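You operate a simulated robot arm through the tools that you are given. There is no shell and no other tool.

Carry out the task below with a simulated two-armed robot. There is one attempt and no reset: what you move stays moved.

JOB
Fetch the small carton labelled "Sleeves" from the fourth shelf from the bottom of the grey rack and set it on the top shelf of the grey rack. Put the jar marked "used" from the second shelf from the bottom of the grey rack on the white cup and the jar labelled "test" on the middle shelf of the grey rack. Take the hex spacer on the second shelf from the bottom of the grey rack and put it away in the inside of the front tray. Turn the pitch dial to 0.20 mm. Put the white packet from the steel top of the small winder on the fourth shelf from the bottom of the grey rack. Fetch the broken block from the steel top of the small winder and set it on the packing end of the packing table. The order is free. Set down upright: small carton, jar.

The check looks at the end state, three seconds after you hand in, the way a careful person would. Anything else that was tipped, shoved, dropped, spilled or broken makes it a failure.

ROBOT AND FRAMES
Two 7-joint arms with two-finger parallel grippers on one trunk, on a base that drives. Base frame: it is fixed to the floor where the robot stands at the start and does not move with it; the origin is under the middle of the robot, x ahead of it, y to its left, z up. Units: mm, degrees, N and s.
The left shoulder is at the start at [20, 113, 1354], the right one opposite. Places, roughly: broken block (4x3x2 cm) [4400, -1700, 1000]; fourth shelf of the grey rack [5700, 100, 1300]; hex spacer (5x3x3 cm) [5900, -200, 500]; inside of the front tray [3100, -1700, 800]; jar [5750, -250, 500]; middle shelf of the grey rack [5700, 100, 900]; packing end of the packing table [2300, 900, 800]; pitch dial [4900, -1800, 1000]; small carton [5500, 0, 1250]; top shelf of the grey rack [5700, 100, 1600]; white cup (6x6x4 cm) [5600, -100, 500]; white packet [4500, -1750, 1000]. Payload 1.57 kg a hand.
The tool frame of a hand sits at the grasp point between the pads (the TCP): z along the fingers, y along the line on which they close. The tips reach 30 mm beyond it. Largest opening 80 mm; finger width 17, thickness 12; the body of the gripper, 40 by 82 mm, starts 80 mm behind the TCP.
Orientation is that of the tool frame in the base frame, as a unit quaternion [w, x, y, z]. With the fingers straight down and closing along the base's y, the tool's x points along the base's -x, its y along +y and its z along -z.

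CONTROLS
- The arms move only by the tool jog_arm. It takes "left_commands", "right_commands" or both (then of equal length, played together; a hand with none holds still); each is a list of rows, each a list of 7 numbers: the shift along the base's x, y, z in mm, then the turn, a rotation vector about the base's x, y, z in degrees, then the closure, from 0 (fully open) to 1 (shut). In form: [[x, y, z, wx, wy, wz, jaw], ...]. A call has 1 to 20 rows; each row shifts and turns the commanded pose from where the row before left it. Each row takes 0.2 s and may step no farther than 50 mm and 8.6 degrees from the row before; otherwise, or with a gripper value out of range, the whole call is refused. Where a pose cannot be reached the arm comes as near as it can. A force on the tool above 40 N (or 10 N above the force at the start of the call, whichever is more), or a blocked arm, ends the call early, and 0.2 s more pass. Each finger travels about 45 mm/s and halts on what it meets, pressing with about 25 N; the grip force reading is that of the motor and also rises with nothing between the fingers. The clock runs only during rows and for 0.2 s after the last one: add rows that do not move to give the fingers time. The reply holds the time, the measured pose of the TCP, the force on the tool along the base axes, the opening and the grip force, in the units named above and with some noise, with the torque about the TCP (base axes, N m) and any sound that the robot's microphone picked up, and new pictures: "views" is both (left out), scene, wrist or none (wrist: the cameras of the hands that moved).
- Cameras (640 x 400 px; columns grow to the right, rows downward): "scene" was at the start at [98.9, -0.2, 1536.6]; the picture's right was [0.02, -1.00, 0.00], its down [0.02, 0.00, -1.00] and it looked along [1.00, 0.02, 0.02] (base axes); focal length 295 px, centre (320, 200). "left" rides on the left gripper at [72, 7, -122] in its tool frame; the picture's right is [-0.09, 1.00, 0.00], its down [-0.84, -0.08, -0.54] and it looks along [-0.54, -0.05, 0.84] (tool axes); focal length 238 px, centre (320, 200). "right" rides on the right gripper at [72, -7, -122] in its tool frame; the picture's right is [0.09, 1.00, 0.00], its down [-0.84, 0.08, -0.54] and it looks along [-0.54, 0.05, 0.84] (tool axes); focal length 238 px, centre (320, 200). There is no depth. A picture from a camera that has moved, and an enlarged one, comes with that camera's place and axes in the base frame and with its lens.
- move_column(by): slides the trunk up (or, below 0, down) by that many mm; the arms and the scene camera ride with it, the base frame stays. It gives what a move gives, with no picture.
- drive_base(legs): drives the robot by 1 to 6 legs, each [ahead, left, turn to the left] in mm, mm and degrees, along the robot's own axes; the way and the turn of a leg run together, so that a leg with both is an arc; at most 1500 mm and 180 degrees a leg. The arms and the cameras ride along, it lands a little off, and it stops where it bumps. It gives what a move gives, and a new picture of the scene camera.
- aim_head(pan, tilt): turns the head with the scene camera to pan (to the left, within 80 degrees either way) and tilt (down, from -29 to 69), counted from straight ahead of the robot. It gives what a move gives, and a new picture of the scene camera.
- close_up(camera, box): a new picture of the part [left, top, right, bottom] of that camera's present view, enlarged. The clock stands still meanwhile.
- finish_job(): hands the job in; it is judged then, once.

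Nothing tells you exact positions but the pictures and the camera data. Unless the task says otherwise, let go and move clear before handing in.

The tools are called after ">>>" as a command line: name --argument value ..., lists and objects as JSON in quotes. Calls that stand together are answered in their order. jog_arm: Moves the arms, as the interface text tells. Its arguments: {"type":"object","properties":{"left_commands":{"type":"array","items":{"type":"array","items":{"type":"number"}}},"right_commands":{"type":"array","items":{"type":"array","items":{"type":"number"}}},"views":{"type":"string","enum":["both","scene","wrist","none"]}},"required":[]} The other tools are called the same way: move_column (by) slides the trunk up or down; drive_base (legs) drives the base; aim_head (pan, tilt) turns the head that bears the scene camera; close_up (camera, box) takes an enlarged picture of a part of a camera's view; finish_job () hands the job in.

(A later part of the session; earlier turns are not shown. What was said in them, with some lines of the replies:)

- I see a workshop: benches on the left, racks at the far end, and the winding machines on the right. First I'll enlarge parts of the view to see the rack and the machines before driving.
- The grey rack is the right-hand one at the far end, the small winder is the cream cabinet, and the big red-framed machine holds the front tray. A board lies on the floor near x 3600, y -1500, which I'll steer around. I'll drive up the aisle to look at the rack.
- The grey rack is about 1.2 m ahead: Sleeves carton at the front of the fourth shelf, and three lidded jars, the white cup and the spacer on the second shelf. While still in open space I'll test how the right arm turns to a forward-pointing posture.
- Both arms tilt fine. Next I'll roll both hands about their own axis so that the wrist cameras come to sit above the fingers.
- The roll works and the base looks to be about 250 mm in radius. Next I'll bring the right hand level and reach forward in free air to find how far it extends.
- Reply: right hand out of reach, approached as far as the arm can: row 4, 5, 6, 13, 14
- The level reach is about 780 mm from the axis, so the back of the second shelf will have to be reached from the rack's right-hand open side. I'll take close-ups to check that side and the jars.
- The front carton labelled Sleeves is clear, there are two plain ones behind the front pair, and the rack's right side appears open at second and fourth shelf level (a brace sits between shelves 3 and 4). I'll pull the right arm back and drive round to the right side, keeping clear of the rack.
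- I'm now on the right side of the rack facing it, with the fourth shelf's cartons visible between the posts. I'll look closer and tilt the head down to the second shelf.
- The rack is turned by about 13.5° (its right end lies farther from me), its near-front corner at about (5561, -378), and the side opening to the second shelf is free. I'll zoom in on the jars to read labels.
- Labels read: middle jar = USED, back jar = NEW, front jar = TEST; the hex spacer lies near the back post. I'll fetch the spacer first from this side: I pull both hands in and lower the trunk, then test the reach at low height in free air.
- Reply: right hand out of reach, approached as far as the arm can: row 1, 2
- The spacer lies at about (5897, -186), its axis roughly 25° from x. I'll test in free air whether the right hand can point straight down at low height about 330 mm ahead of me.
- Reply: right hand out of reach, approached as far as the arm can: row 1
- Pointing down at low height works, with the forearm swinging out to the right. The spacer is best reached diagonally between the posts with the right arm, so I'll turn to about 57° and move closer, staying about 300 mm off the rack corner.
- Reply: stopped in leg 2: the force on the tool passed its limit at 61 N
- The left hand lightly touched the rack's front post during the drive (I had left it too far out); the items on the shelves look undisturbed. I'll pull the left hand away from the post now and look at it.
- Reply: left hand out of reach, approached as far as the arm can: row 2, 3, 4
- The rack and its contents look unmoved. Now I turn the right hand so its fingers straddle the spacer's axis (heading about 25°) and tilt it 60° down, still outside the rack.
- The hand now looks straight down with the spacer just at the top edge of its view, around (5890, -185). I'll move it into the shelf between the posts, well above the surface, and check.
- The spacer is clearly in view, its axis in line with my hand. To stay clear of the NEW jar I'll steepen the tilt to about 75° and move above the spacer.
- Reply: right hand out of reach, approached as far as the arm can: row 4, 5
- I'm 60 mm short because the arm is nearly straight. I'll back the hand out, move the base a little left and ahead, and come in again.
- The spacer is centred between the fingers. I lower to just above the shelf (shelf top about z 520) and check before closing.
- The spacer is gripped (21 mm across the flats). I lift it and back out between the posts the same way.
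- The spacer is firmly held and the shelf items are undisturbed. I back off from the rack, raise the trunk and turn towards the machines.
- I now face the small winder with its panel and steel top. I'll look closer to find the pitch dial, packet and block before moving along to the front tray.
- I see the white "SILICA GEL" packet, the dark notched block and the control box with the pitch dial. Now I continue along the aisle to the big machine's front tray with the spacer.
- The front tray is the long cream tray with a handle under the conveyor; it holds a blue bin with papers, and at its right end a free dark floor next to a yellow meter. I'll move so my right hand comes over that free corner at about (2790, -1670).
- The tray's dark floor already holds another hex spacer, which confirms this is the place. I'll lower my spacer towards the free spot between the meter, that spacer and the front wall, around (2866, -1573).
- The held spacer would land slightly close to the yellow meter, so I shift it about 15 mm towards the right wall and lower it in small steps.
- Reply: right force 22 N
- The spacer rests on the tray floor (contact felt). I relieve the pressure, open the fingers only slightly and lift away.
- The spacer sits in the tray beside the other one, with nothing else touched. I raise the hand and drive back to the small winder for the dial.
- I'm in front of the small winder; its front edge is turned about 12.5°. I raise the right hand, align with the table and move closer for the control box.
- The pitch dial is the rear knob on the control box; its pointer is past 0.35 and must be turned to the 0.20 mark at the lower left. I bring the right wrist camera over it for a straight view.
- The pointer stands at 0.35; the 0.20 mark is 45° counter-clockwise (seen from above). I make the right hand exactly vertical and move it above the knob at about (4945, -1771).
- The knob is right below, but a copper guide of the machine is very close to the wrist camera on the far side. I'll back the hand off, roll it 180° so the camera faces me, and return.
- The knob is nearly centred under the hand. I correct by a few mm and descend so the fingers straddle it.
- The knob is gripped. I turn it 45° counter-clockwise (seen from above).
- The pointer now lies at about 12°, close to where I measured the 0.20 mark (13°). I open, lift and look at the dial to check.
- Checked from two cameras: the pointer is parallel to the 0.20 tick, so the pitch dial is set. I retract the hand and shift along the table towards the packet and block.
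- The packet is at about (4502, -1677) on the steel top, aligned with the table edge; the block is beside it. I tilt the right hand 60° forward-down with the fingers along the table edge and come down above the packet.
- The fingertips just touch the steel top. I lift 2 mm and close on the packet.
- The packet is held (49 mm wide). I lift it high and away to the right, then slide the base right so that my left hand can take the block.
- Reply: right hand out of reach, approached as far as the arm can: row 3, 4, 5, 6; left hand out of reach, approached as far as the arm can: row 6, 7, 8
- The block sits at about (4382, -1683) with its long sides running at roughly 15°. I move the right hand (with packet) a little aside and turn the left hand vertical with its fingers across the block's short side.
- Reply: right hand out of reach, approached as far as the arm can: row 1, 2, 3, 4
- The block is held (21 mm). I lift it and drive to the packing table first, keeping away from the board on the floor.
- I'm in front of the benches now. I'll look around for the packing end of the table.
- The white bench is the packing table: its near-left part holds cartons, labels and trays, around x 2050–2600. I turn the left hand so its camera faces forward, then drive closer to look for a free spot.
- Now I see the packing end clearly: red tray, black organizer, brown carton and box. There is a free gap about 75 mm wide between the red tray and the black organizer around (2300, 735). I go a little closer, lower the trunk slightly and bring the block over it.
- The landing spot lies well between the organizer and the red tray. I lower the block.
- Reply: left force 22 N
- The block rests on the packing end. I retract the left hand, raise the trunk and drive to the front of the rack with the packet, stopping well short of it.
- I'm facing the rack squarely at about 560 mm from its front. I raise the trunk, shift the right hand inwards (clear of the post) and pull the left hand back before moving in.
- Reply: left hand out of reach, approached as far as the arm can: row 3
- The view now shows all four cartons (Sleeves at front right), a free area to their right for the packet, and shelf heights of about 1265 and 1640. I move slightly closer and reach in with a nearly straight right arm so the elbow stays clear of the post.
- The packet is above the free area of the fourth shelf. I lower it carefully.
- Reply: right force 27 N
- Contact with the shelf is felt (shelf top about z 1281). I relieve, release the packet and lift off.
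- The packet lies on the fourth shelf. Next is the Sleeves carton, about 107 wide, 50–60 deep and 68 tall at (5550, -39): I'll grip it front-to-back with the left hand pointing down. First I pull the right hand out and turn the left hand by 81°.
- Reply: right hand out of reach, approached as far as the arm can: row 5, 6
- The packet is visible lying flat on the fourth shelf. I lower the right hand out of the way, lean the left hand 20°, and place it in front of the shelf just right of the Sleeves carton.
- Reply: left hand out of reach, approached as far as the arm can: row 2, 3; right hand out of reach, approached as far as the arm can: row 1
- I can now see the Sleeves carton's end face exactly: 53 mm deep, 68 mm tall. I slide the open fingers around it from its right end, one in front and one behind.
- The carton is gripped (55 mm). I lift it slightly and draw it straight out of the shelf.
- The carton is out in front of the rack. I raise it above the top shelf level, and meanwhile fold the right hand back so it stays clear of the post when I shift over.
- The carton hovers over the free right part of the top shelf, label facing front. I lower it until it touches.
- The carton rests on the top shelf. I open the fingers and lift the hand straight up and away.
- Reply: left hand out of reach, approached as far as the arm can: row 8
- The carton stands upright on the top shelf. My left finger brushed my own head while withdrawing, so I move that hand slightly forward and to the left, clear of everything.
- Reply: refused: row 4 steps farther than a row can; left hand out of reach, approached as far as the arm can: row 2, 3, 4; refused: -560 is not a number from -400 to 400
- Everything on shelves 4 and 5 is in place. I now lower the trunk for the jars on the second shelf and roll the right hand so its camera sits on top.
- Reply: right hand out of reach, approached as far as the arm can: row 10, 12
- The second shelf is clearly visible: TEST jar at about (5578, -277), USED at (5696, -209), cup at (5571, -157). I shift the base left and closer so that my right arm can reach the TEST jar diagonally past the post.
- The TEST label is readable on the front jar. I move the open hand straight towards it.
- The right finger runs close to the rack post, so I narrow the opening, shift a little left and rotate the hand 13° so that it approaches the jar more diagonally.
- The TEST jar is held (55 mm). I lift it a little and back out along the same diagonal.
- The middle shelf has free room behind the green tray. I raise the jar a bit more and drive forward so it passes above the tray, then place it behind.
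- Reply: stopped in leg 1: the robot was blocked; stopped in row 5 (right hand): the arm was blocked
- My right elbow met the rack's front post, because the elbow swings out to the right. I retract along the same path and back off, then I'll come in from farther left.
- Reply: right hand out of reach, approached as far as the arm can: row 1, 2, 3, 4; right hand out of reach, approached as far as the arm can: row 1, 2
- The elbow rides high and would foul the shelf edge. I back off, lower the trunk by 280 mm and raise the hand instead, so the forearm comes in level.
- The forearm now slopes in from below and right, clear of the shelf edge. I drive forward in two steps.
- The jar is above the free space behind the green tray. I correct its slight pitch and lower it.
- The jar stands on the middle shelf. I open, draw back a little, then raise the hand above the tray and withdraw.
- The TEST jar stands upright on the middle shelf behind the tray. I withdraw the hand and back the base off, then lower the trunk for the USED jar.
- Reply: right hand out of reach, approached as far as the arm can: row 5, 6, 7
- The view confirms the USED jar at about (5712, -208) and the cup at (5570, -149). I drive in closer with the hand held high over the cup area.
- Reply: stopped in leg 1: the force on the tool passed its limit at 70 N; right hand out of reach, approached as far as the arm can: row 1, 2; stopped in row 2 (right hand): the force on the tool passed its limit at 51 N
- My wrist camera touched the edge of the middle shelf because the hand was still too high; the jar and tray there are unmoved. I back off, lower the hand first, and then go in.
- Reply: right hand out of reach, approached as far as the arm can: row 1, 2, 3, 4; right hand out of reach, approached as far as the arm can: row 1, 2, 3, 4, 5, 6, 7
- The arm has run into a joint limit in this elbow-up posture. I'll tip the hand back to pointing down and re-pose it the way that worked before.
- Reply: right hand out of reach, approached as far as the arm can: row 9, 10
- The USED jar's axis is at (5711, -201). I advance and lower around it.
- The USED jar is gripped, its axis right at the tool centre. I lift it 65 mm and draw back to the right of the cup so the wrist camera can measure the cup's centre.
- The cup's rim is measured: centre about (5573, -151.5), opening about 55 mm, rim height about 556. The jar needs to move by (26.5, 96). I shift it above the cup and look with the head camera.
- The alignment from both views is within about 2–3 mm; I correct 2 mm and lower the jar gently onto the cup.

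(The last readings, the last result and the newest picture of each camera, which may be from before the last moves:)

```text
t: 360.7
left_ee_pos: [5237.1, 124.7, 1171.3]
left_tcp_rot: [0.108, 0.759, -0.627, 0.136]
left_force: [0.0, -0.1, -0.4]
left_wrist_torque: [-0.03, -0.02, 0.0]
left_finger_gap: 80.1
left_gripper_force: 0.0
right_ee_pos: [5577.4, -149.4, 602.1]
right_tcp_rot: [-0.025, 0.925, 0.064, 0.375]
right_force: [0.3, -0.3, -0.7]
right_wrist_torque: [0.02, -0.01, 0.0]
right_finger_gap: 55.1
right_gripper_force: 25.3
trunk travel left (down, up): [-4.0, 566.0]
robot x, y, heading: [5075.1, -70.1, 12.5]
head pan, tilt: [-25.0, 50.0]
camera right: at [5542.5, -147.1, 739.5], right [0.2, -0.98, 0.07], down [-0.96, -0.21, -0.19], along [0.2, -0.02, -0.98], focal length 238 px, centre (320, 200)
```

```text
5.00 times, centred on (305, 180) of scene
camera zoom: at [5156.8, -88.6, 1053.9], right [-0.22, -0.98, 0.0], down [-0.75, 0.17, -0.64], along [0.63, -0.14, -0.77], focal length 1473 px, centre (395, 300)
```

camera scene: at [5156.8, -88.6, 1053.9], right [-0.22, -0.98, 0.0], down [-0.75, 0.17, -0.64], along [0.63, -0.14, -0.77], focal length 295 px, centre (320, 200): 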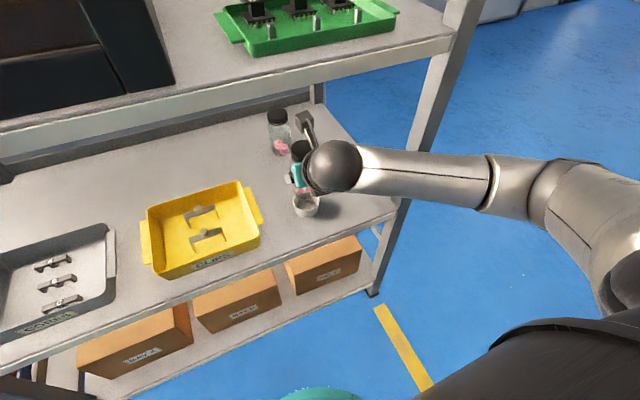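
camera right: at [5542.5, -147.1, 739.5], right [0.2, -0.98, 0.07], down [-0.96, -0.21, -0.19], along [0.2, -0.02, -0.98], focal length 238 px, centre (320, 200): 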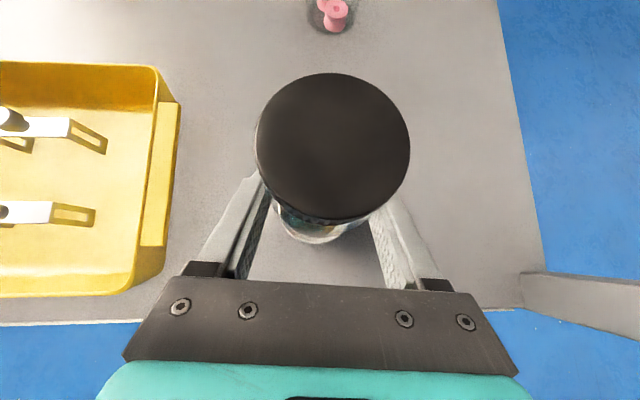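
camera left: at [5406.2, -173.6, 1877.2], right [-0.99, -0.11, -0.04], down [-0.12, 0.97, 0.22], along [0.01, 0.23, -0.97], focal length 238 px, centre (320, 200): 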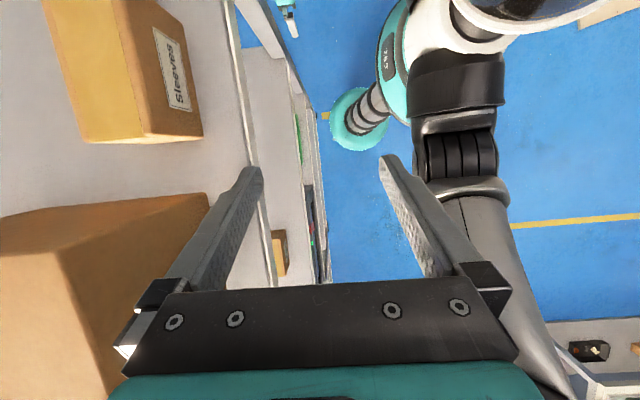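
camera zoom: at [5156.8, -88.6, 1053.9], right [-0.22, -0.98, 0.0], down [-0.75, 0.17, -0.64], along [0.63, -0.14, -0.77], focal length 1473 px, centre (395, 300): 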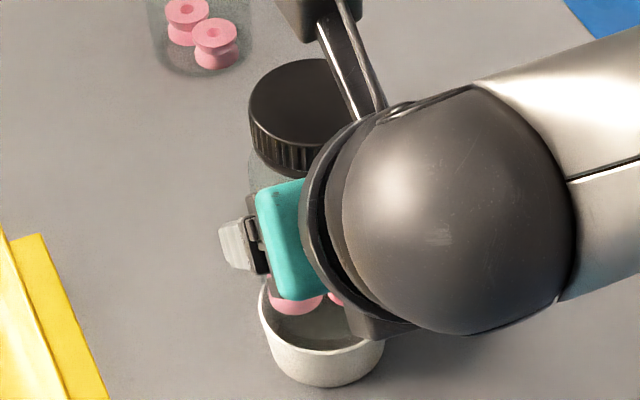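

>>> jog_arm --right_commands '[[0, 0, -3, 0, 0, 0, 1], [0, 0, 0, 0, 0, 0, 1]]' --views "none"

>>> jog_arm --right_commands '[[0, 0, -3, 0, 0, 0, 1], [0, 0, 0, 0, 0, 0, 1]]' --views "wrist"

>>> close_up --camera "scene" --box '[270, 140, 340, 220]'

>>> close_up --camera "right" --box '[240, 180, 400, 280]'

```text
t: 361.3
left_ee_pos: [5237.8, 122.5, 1171.7]
left_tcp_rot: [0.109, 0.76, -0.627, 0.136]
left_force: [-0.6, 0.5, 0.1]
left_wrist_torque: [0.0, -0.02, -0.01]
left_finger_gap: 79.9
left_gripper_force: 0.1
right_ee_pos: [5576.4, -148.9, 600.4]
right_tcp_rot: [-0.024, 0.925, 0.064, 0.374]
right_force: [0.5, 0.4, -0.6]
right_wrist_torque: [-0.01, 0.03, -0.01]
right_finger_gap: 55.2
right_gripper_force: 24.3
trunk travel left (down, up): [-4.0, 566.0]
robot x, y, heading: [5074.5, -72.6, 12.4]
head pan, tilt: [-25.0, 50.0]
```

```text
t: 361.9
left_ee_pos: [5237.4, 125.3, 1172.3]
left_tcp_rot: [0.109, 0.759, -0.627, 0.136]
left_force: [0.2, -0.7, -0.2]
left_wrist_torque: [-0.01, -0.01, 0.01]
left_finger_gap: 80.1
left_gripper_force: 0.0
right_ee_pos: [5576.3, -148.4, 595.2]
right_tcp_rot: [-0.024, 0.925, 0.063, 0.373]
right_force: [0.2, 0.4, -1.4]
right_wrist_torque: [-0.02, 0.01, 0.01]
right_finger_gap: 55.3
right_gripper_force: 24.8
trunk travel left (down, up): [-4.0, 566.0]
robot x, y, heading: [5073.7, -72.7, 12.4]
head pan, tilt: [-25.0, 50.0]
camera right: at [5542.0, -146.5, 733.9], right [0.2, -0.98, 0.07], down [-0.96, -0.21, -0.19], along [0.2, -0.02, -0.98], focal length 238 px, centre (320, 200)
```

right: 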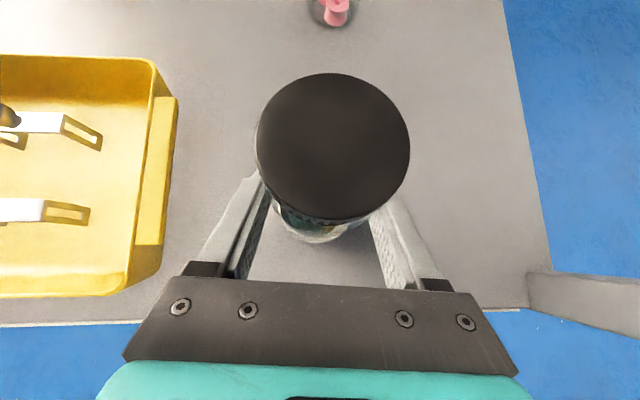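

```text
5.00 times, centred on (305, 180) of scene
camera zoom: at [5156.8, -88.5, 1053.9], right [-0.22, -0.98, 0.0], down [-0.75, 0.17, -0.64], along [0.63, -0.14, -0.77], focal length 1473 px, centre (395, 300)
```

zoom: 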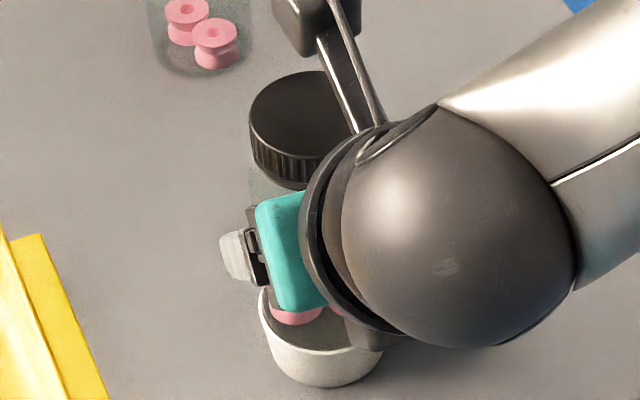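

```text
4.00 times, centred on (320, 230) of right
camera zoom: at [5542.0, -146.5, 733.9], right [0.2, -0.98, 0.07], down [-0.96, -0.21, -0.19], along [0.2, -0.02, -0.98], focal length 953 px, centre (320, 80)
```

zoom: 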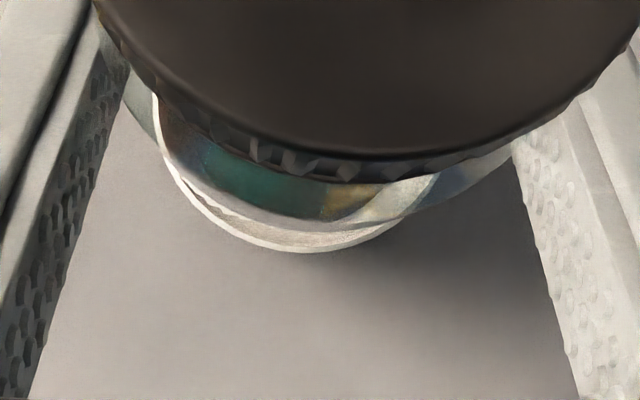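

>>> jog_arm --right_commands '[[0, 0, -3, 0, 0, 0, 1], [0, 0, 0, 0, 0, 0, 1]]' --views "none"

>>> jog_arm --right_commands '[[0, 0, -3, 0, 0, 0, 1], [0, 0, 0, 0, 0, 0, 1]]' --views "none"

>>> jog_arm --right_commands '[[0, 0, -3, 0, 0, 0, 1], [0, 0, 0, 0, 0, 0, 1]]' --views "wrist"

>>> close_up --camera "scene" --box '[270, 140, 340, 220]'

```text
t: 362.5
left_ee_pos: [5236.9, 123.1, 1172.5]
left_tcp_rot: [0.11, 0.759, -0.627, 0.136]
left_force: [0.2, -0.9, 0.2]
left_wrist_torque: [-0.02, -0.01, -0.01]
left_finger_gap: 80.1
left_gripper_force: 0.1
right_ee_pos: [5576.1, -148.2, 596.2]
right_tcp_rot: [-0.025, 0.925, 0.064, 0.374]
right_force: [0.5, -0.5, -1.4]
right_wrist_torque: [0.04, -0.03, 0.01]
right_finger_gap: 55.1
right_gripper_force: 24.7
right hand out of reach, approached as far as the arm can: row 1
trunk travel left (down, up): [-4.0, 566.0]
robot x, y, heading: [5076.1, -71.0, 12.2]
head pan, tilt: [-25.0, 50.0]
```

```text
t: 363.1
left_ee_pos: [5237.2, 123.7, 1171.8]
left_tcp_rot: [0.108, 0.76, -0.627, 0.136]
left_force: [0.4, 0.1, -1.0]
left_wrist_torque: [-0.02, 0.02, -0.03]
left_finger_gap: 80.2
left_gripper_force: 0.1
right_ee_pos: [5577.4, -148.2, 596.8]
right_tcp_rot: [-0.025, 0.925, 0.063, 0.374]
right_force: [-2.8, 0.1, 7.0]
right_wrist_torque: [0.06, 0.1, 0.0]
right_finger_gap: 55.2
right_gripper_force: 24.7
trunk travel left (down, up): [-4.0, 566.0]
robot x, y, heading: [5071.8, -72.7, 12.3]
head pan, tilt: [-25.0, 50.0]
```

```text
t: 363.7
left_ee_pos: [5236.3, 124.4, 1172.6]
left_tcp_rot: [0.109, 0.759, -0.627, 0.137]
left_force: [0.1, -1.3, -0.3]
left_wrist_torque: [-0.01, -0.01, -0.01]
left_finger_gap: 80.1
left_gripper_force: 0.0
right_ee_pos: [5577.6, -148.4, 596.6]
right_tcp_rot: [-0.025, 0.925, 0.064, 0.374]
right_force: [-1.7, 0.6, 9.0]
right_wrist_torque: [0.17, -0.07, 0.02]
right_finger_gap: 55.4
right_gripper_force: 25.0
right hand out of reach, approached as far as the arm can: row 1
trunk travel left (down, up): [-4.0, 566.0]
robot x, y, heading: [5069.9, -75.0, 12.3]
head pan, tilt: [-25.0, 50.0]
camera right: at [5543.6, -146.8, 733.4], right [0.2, -0.98, 0.07], down [-0.96, -0.21, -0.19], along [0.2, -0.02, -0.98], focal length 238 px, centre (320, 200)
```

right: 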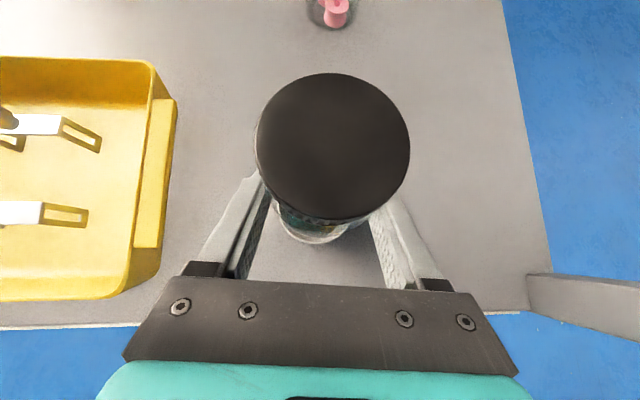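

```text
5.00 times, centred on (305, 180) of scene
camera zoom: at [5156.1, -88.5, 1054.0], right [-0.22, -0.98, 0.0], down [-0.75, 0.17, -0.64], along [0.63, -0.14, -0.77], focal length 1473 px, centre (395, 300)
```

zoom: 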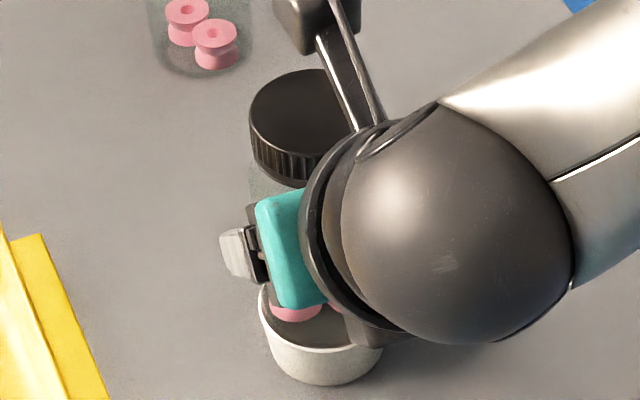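

Contact is felt (about 9 N), so the jar touches the cup rim, with the cup about 2 mm off to the left. I raise slightly, centre by 2 mm and set it down again.

>>> jog_arm --right_commands '[[0, 0, 6, 0, 0, 0, 1], [0.5, 2.2, 0, 0, 0, 0, 1], [0, 0, 0, 0, 0, 0, 1]]' --views "wrist"

>>> close_up --camera "right" --box '[240, 180, 400, 280]'

```text
t: 364.5
left_ee_pos: [5236.9, 124.0, 1172.1]
left_tcp_rot: [0.109, 0.76, -0.627, 0.136]
left_force: [0.2, -0.4, -0.2]
left_wrist_torque: [-0.01, -0.01, 0.01]
left_finger_gap: 79.8
left_gripper_force: 0.2
right_ee_pos: [5576.6, -147.3, 600.5]
right_tcp_rot: [-0.026, 0.924, 0.065, 0.375]
right_force: [0.7, 0.5, -0.3]
right_wrist_torque: [0.03, -0.03, 0.01]
right_finger_gap: 55.3
right_gripper_force: 25.1
trunk travel left (down, up): [-4.0, 566.0]
robot x, y, heading: [5071.2, -72.2, 12.7]
head pan, tilt: [-25.0, 50.0]
camera right: at [5542.9, -145.5, 738.1], right [0.2, -0.98, 0.07], down [-0.96, -0.21, -0.19], along [0.2, -0.02, -0.98], focal length 238 px, centre (320, 200)
```

right: 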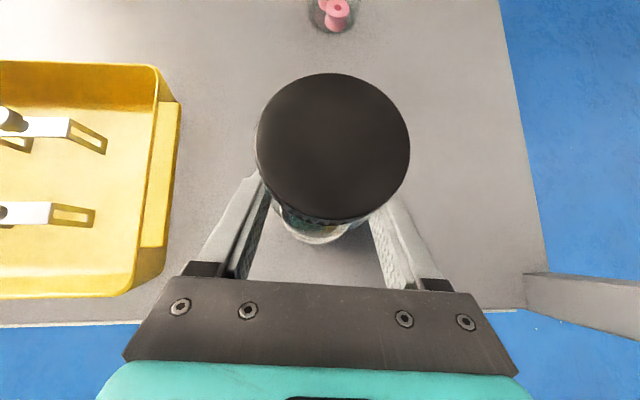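

```text
4.00 times, centred on (320, 230) of right
camera zoom: at [5542.9, -145.5, 738.1], right [0.2, -0.98, 0.07], down [-0.96, -0.21, -0.19], along [0.2, -0.02, -0.98], focal length 953 px, centre (320, 80)
```

zoom: 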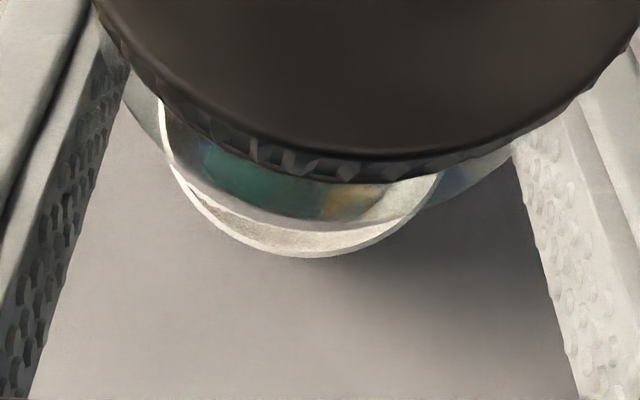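

The cup rim is now concentric with the jar in the picture. I lower it again.

>>> jog_arm --right_commands '[[0, 0, -3, 0, 0, 0, 1], [0, 0, -3, 0, 0, 0, 1], [0, 0, 0, 0, 0, 0, 1]]' --views "none"

>>> jog_arm --right_commands '[[0, 0, -3, 0, 0, 0, 1], [0, 0, 0, 0, 0, 0, 1]]' --views "none"

```text
t: 365.3
left_ee_pos: [5236.6, 123.4, 1171.7]
left_tcp_rot: [0.108, 0.759, -0.627, 0.137]
left_force: [-0.8, -0.1, -0.1]
left_wrist_torque: [-0.02, 0.01, -0.03]
left_finger_gap: 80.0
left_gripper_force: 0.0
right_ee_pos: [5578.3, -146.3, 595.9]
right_tcp_rot: [-0.025, 0.924, 0.062, 0.376]
right_force: [-1.0, -2.1, 9.7]
right_wrist_torque: [0.11, 0.03, 0.01]
right_finger_gap: 55.3
right_gripper_force: 24.8
trunk travel left (down, up): [-4.0, 566.0]
robot x, y, heading: [5069.5, -71.8, 12.2]
head pan, tilt: [-25.0, 50.0]
```

```text
t: 365.9
left_ee_pos: [5235.4, 124.3, 1172.1]
left_tcp_rot: [0.108, 0.76, -0.626, 0.137]
left_force: [0.3, -0.4, 0.4]
left_wrist_torque: [0.03, 0.01, -0.01]
left_finger_gap: 80.0
left_gripper_force: 0.1
right_ee_pos: [5580.0, -144.6, 594.3]
right_tcp_rot: [-0.025, 0.924, 0.063, 0.377]
right_force: [-0.5, -2.1, 22.0]
right_wrist_torque: [0.28, -0.15, 0.05]
right_finger_gap: 55.2
right_gripper_force: 25.2
trunk travel left (down, up): [-4.0, 566.0]
robot x, y, heading: [5073.5, -73.8, 12.5]
head pan, tilt: [-25.0, 50.0]
```

>>> jog_arm --right_commands '[[0, 0, 2, 0, 0, 0, 1], [0, 0, 0, 0, 0, 0, 1]]' --views "wrist"

>>> close_up --camera "right" --box '[240, 180, 400, 280]'

>>> close_up --camera "scene" --box '[270, 140, 340, 220]'

```text
t: 366.5
left_ee_pos: [5236.7, 123.8, 1172.5]
left_tcp_rot: [0.108, 0.76, -0.626, 0.137]
left_force: [-0.7, 0.1, 0.5]
left_wrist_torque: [-0.01, -0.02, -0.02]
left_finger_gap: 79.9
left_gripper_force: 0.1
right_ee_pos: [5577.5, -146.2, 595.3]
right_tcp_rot: [-0.025, 0.925, 0.063, 0.374]
right_force: [2.4, -2.0, 12.5]
right_wrist_torque: [0.13, -0.2, 0.0]
right_finger_gap: 55.5
right_gripper_force: 24.3
trunk travel left (down, up): [-4.0, 566.0]
robot x, y, heading: [5070.5, -71.3, 12.0]
head pan, tilt: [-25.0, 50.0]
camera right: at [5543.6, -144.5, 731.9], right [0.2, -0.98, 0.07], down [-0.96, -0.21, -0.19], along [0.2, -0.02, -0.98], focal length 238 px, centre (320, 200)
```

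right: 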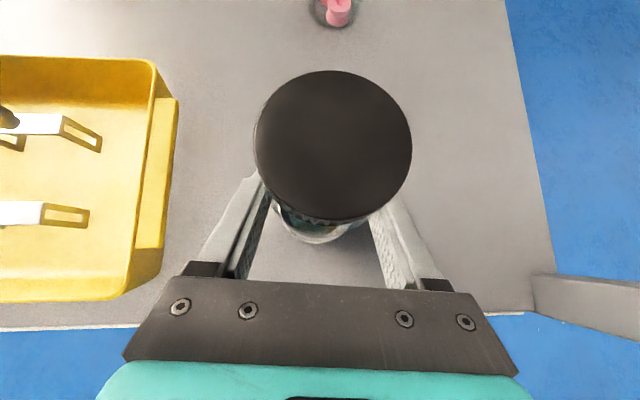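

```text
4.00 times, centred on (320, 230) of right
camera zoom: at [5543.6, -144.5, 731.9], right [0.2, -0.98, 0.07], down [-0.96, -0.21, -0.19], along [0.2, -0.02, -0.98], focal length 953 px, centre (320, 80)
```

zoom: 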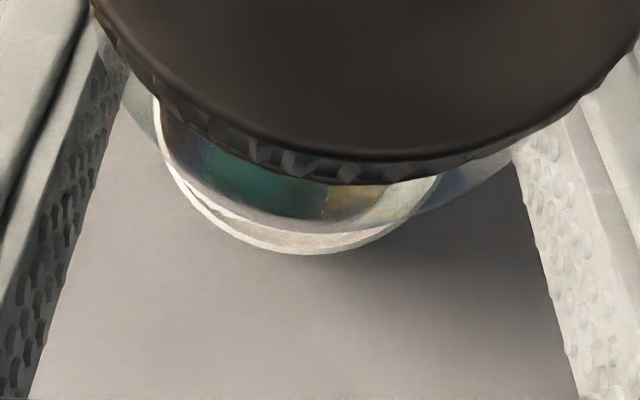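

```text
5.00 times, centred on (305, 180) of scene
camera zoom: at [5156.2, -88.6, 1053.9], right [-0.22, -0.98, 0.0], down [-0.75, 0.17, -0.64], along [0.63, -0.14, -0.77], focal length 1473 px, centre (395, 300)
```

zoom: 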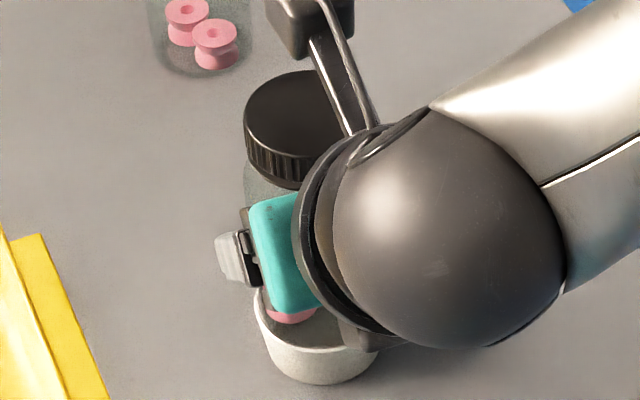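

The jar presses on the cup and is concentric with it. I open the fingers gently and check before moving away.

>>> jog_arm --right_commands '[[0, 0, 0, 0, 0, 0, 0.6], [0, 0, 0, 0, 0, 0, 0.25], [0, 0, 0, 0, 0, 0, 0.1], [0, 0, 0, 0, 0, 0, 0.05], [0, 0, 0, 0, 0, 0, 0.05]]' --views "wrist"

>>> close_up --camera "scene" --box '[270, 140, 340, 220]'

```text
t: 367.7
left_ee_pos: [5237.7, 125.2, 1172.2]
left_tcp_rot: [0.109, 0.76, -0.626, 0.136]
left_force: [0.2, 0.6, 0.0]
left_wrist_torque: [-0.02, 0.0, 0.0]
left_finger_gap: 80.0
left_gripper_force: 0.1
right_ee_pos: [5578.3, -146.3, 594.8]
right_tcp_rot: [-0.025, 0.925, 0.064, 0.373]
right_force: [0.5, -0.4, -0.5]
right_wrist_torque: [-0.05, -0.01, -0.01]
right_finger_gap: 76.1
right_gripper_force: 0.0
trunk travel left (down, up): [-4.0, 566.0]
robot x, y, heading: [5074.1, -75.0, 12.5]
head pan, tilt: [-25.0, 50.0]
camera right: at [5543.9, -144.5, 731.4], right [0.2, -0.98, 0.07], down [-0.96, -0.21, -0.19], along [0.2, -0.02, -0.98], focal length 238 px, centre (320, 200)
```

right: 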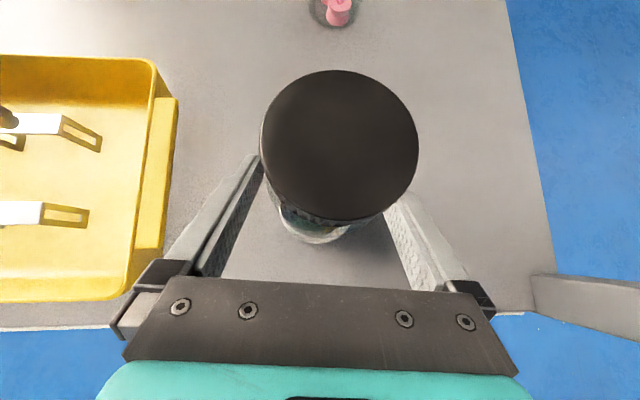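

```text
5.00 times, centred on (305, 180) of scene
camera zoom: at [5156.7, -88.6, 1053.9], right [-0.22, -0.98, 0.0], down [-0.75, 0.17, -0.64], along [0.63, -0.14, -0.77], focal length 1473 px, centre (395, 300)
```

zoom: 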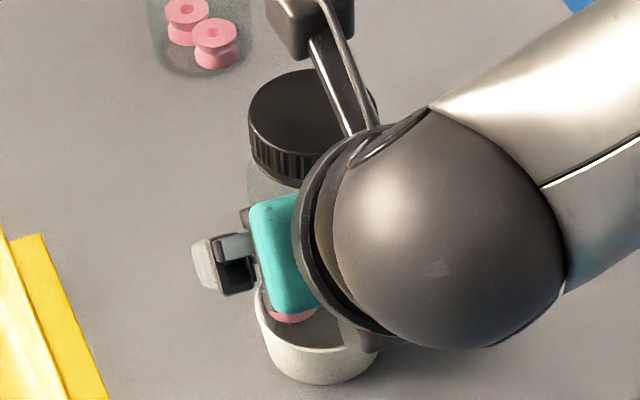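

The jar stands on the cup by itself. To withdraw without sideways motion, I drive the base straight back.

>>> drive_base --legs '[[-120, 0, 0]]'

>>> close_up --camera "right" --box '[160, 0, 480, 200]'

>>> close_up --camera "scene" --box '[220, 80, 380, 240]'

```text
t: 369.0
left_ee_pos: [5121.7, 99.1, 1171.9]
left_tcp_rot: [0.109, 0.76, -0.626, 0.137]
left_force: [0.0, 0.5, -0.3]
left_wrist_torque: [0.0, -0.01, 0.0]
left_finger_gap: 80.0
left_gripper_force: 0.1
right_ee_pos: [5464.0, -169.9, 594.0]
right_tcp_rot: [-0.025, 0.925, 0.064, 0.374]
right_force: [-0.4, 0.2, -0.2]
right_wrist_torque: [-0.05, -0.02, 0.02]
right_finger_gap: 76.0
right_gripper_force: 0.0
trunk travel left (down, up): [-4.0, 566.0]
robot x, y, heading: [4956.3, -96.6, 12.7]
head pan, tilt: [-25.0, 50.0]
camera scene: at [5041.9, -113.7, 1053.9], right [-0.22, -0.98, 0.0], down [-0.75, 0.17, -0.64], along [0.63, -0.14, -0.77], focal length 295 px, centre (320, 200)
```

scene: 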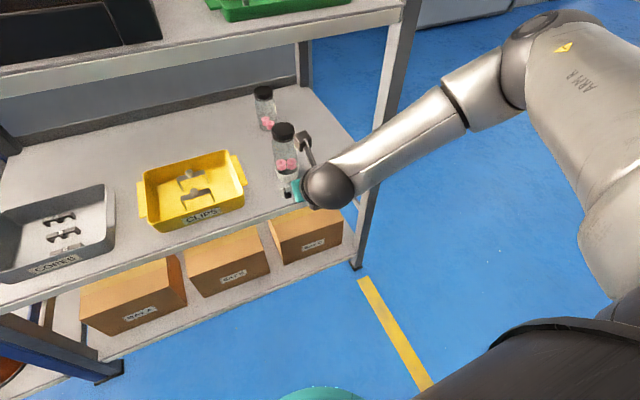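

```text
2.00 times, centred on (320, 100) of right
camera zoom: at [5429.2, -169.2, 731.6], right [0.2, -0.98, 0.07], down [-0.96, -0.21, -0.19], along [0.2, -0.02, -0.98], focal length 477 px, centre (320, 400)
```

zoom: 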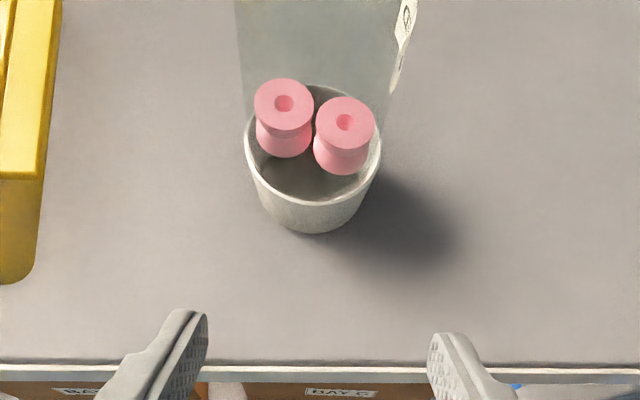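

```text
2.50 times, centred on (300, 160) of scene
camera zoom: at [5041.9, -113.7, 1053.9], right [-0.22, -0.98, 0.0], down [-0.75, 0.17, -0.64], along [0.63, -0.14, -0.77], focal length 736 px, centre (370, 300)
```

zoom: 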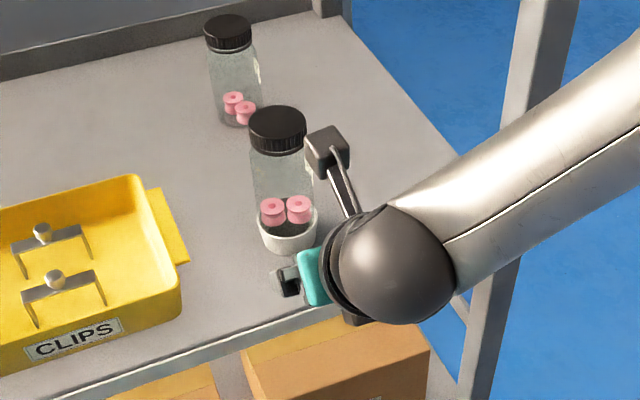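

The USED jar stands upright on the white cup. I back away fully and take a last look at the whole rack.

>>> drive_base --legs '[[-400, 0, 0]]'

>>> move_column --by 300

>>> aim_head --pan -5 --tilt 20

>>> close_up --camera "scene" --box '[150, 200, 450, 400]'

>>> close_up --camera "scene" --box '[100, 0, 450, 200]'

```text
t: 371.5
left_ee_pos: [4726.2, 11.6, 1172.6]
left_tcp_rot: [0.109, 0.763, -0.623, 0.136]
left_force: [-0.5, -0.2, 0.2]
left_wrist_torque: [0.01, -0.01, 0.03]
left_finger_gap: 80.3
left_gripper_force: 0.0
right_ee_pos: [5070.9, -255.1, 593.9]
right_tcp_rot: [-0.028, 0.924, 0.069, 0.375]
right_force: [0.0, 0.4, 0.7]
right_wrist_torque: [-0.03, 0.02, -0.05]
right_finger_gap: 75.9
right_gripper_force: 0.1
trunk travel left (down, up): [-4.0, 566.0]
robot x, y, heading: [4563.4, -182.6, 13.0]
head pan, tilt: [-25.0, 50.0]
camera scene: at [4647.8, -201.8, 1053.9], right [-0.21, -0.98, 0.0], down [-0.75, 0.16, -0.64], along [0.63, -0.13, -0.77], focal length 295 px, centre (320, 200)
```

scene: 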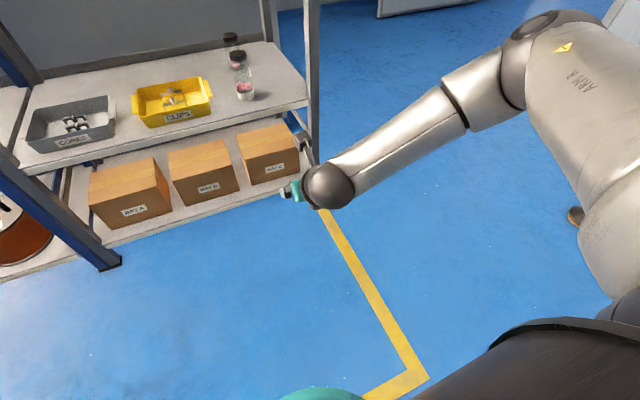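

```text
t: 374.5
left_ee_pos: [4727.1, 10.4, 1471.5]
left_tcp_rot: [0.109, 0.763, -0.622, 0.137]
left_force: [0.3, 0.2, -0.1]
left_wrist_torque: [0.0, -0.01, -0.01]
left_finger_gap: 79.9
left_gripper_force: 0.1
right_ee_pos: [5070.6, -254.6, 894.3]
right_tcp_rot: [-0.027, 0.925, 0.069, 0.373]
right_force: [0.0, 0.0, -0.2]
right_wrist_torque: [0.0, 0.01, 0.0]
right_finger_gap: 75.9
right_gripper_force: 0.0
trunk travel left (down, up): [-304.0, 266.0]
robot x, y, heading: [4562.3, -188.2, 13.1]
head pan, tilt: [-25.0, 50.0]
```

```text
t: 375.4
left_ee_pos: [4726.5, 11.8, 1472.1]
left_tcp_rot: [0.109, 0.763, -0.623, 0.136]
left_force: [0.3, -0.4, -0.2]
left_wrist_torque: [0.0, -0.02, -0.03]
left_finger_gap: 80.0
left_gripper_force: 0.1
right_ee_pos: [5068.9, -255.4, 893.6]
right_tcp_rot: [-0.026, 0.925, 0.068, 0.374]
right_force: [-0.1, -0.6, -0.7]
right_wrist_torque: [0.01, -0.02, -0.03]
right_finger_gap: 75.8
right_gripper_force: 0.1
trunk travel left (down, up): [-304.0, 266.0]
robot x, y, heading: [4559.6, -188.1, 12.9]
head pan, tilt: [-5.0, 20.0]
camera scene: at [4664.8, -172.9, 1399.4], right [0.14, -0.99, 0.0], down [-0.34, -0.05, -0.94], along [0.93, 0.13, -0.34], focal length 295 px, centre (320, 200)
```

scene: 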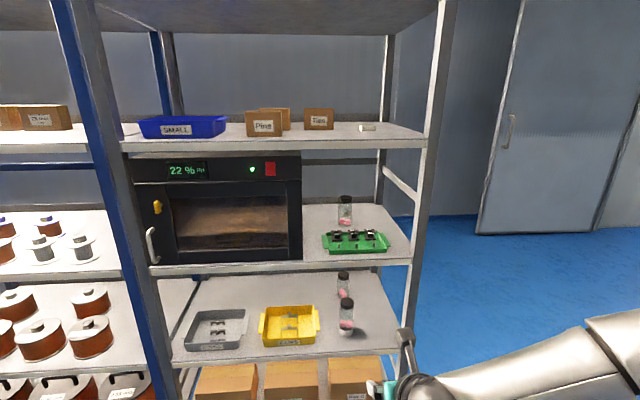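

```text
2.00 times, centred on (300, 300) of scene
camera zoom: at [4664.8, -172.9, 1399.4], right [0.14, -0.99, 0.0], down [-0.34, -0.05, -0.94], along [0.93, 0.13, -0.34], focal length 589 px, centre (360, 0)
```

zoom: 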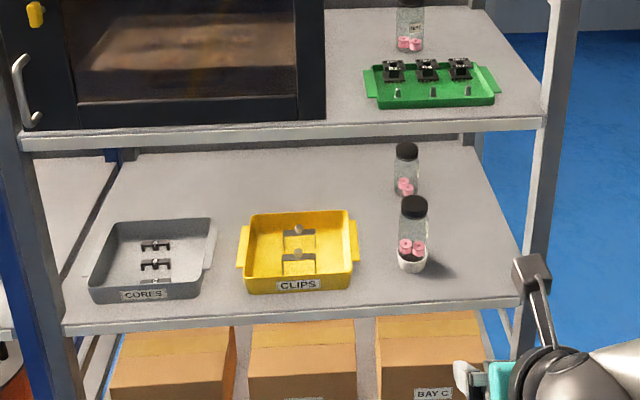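

```text
1.83 times, centred on (275, 100) of scene
camera zoom: at [4664.8, -172.9, 1399.4], right [0.14, -0.99, 0.0], down [-0.34, -0.05, -0.94], along [0.93, 0.13, -0.34], focal length 539 px, centre (402, 383)
```

zoom: 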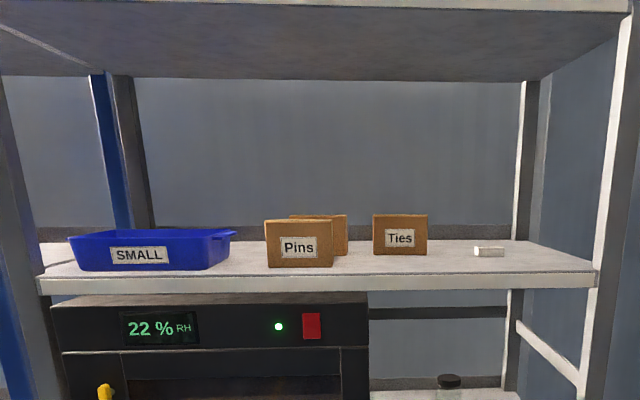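

>>> aim_head --pan -5 --tilt -12

>>> close_up --camera "scene" --box '[100, 80, 450, 280]'

```text
t: 376.4
left_ee_pos: [4726.2, 12.4, 1471.4]
left_tcp_rot: [0.108, 0.762, -0.623, 0.137]
left_force: [0.7, -0.5, 0.8]
left_wrist_torque: [-0.01, -0.01, 0.02]
left_finger_gap: 80.0
left_gripper_force: 0.1
right_ee_pos: [5069.7, -254.3, 894.6]
right_tcp_rot: [-0.027, 0.925, 0.068, 0.374]
right_force: [0.3, 0.8, 0.5]
right_wrist_torque: [-0.01, 0.02, 0.01]
right_finger_gap: 76.0
right_gripper_force: 0.0
trunk travel left (down, up): [-304.0, 266.0]
robot x, y, heading: [4561.8, -186.1, 13.0]
head pan, tilt: [-5.0, -12.0]
camera scene: at [4654.7, -174.2, 1449.8], right [0.14, -0.99, 0.0], down [0.21, 0.03, -0.98], along [0.97, 0.13, 0.21], focal length 295 px, centre (320, 200)
```

scene: 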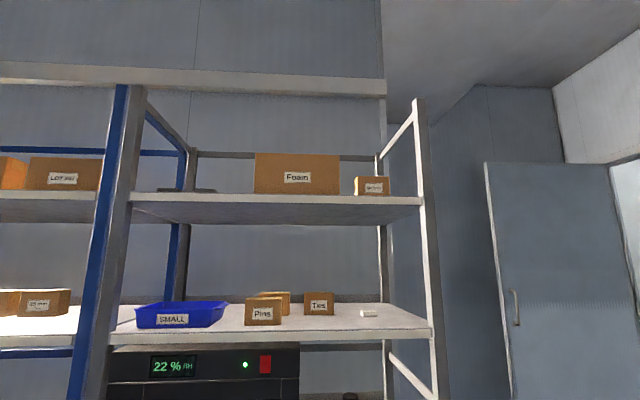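

```text
1.83 times, centred on (275, 180) of scene
camera zoom: at [4654.7, -174.2, 1449.8], right [0.14, -0.99, 0.0], down [0.21, 0.03, -0.98], along [0.97, 0.13, 0.21], focal length 539 px, centre (402, 237)
```

zoom: 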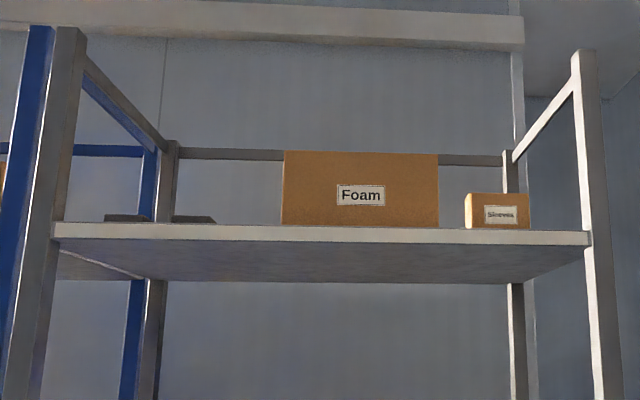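

The Sleeves carton is upright on the top shelf, the packet lies on the fourth shelf, and the TEST jar is on the middle shelf. The USED jar stands on the cup, the spacer is in the front tray, the dial is at 0.20, and the block is on the packing end. Both hands are empty and clear, so I hand the job in.

>>> finish_job

```text
The job is handed in.
```

The job is handed in, and every item on the list is done. The check runs after hand-in and I don't have its result.

- **Sleeves carton:** upright on the top shelf of the grey rack, to the right of the Foam box.
- **USED jar:** standing upright on the white cup, in line with it to within about 1 mm before I let go.
- **TEST jar:** upright on the middle shelf, behind the green tray.
- **Hex spacer:** on the floor of the front tray, next to the spacer that was already there.
- **Pitch dial:** turned to 0.20 mm. After letting go, I checked from the head camera that the pointer lines up with the 0.20 mark.
- **White packet:** flat on the fourth shelf.
- **Broken block:** on the packing end of the packing table, between the red tray and the black organizer.

Three light bumps happened along the way:
- The left hand touched the front-right post of the rack, at about 61 N.
- The right elbow bumped the same post.
- The right wrist camera hit the edge of the middle shelf, at about 70 N.

In the pictures afterwards, nothing on the rack had moved or tipped. I rechecked the whole rack at the end; the spacer, dial and block I checked right after placing them, but not again before handing in.
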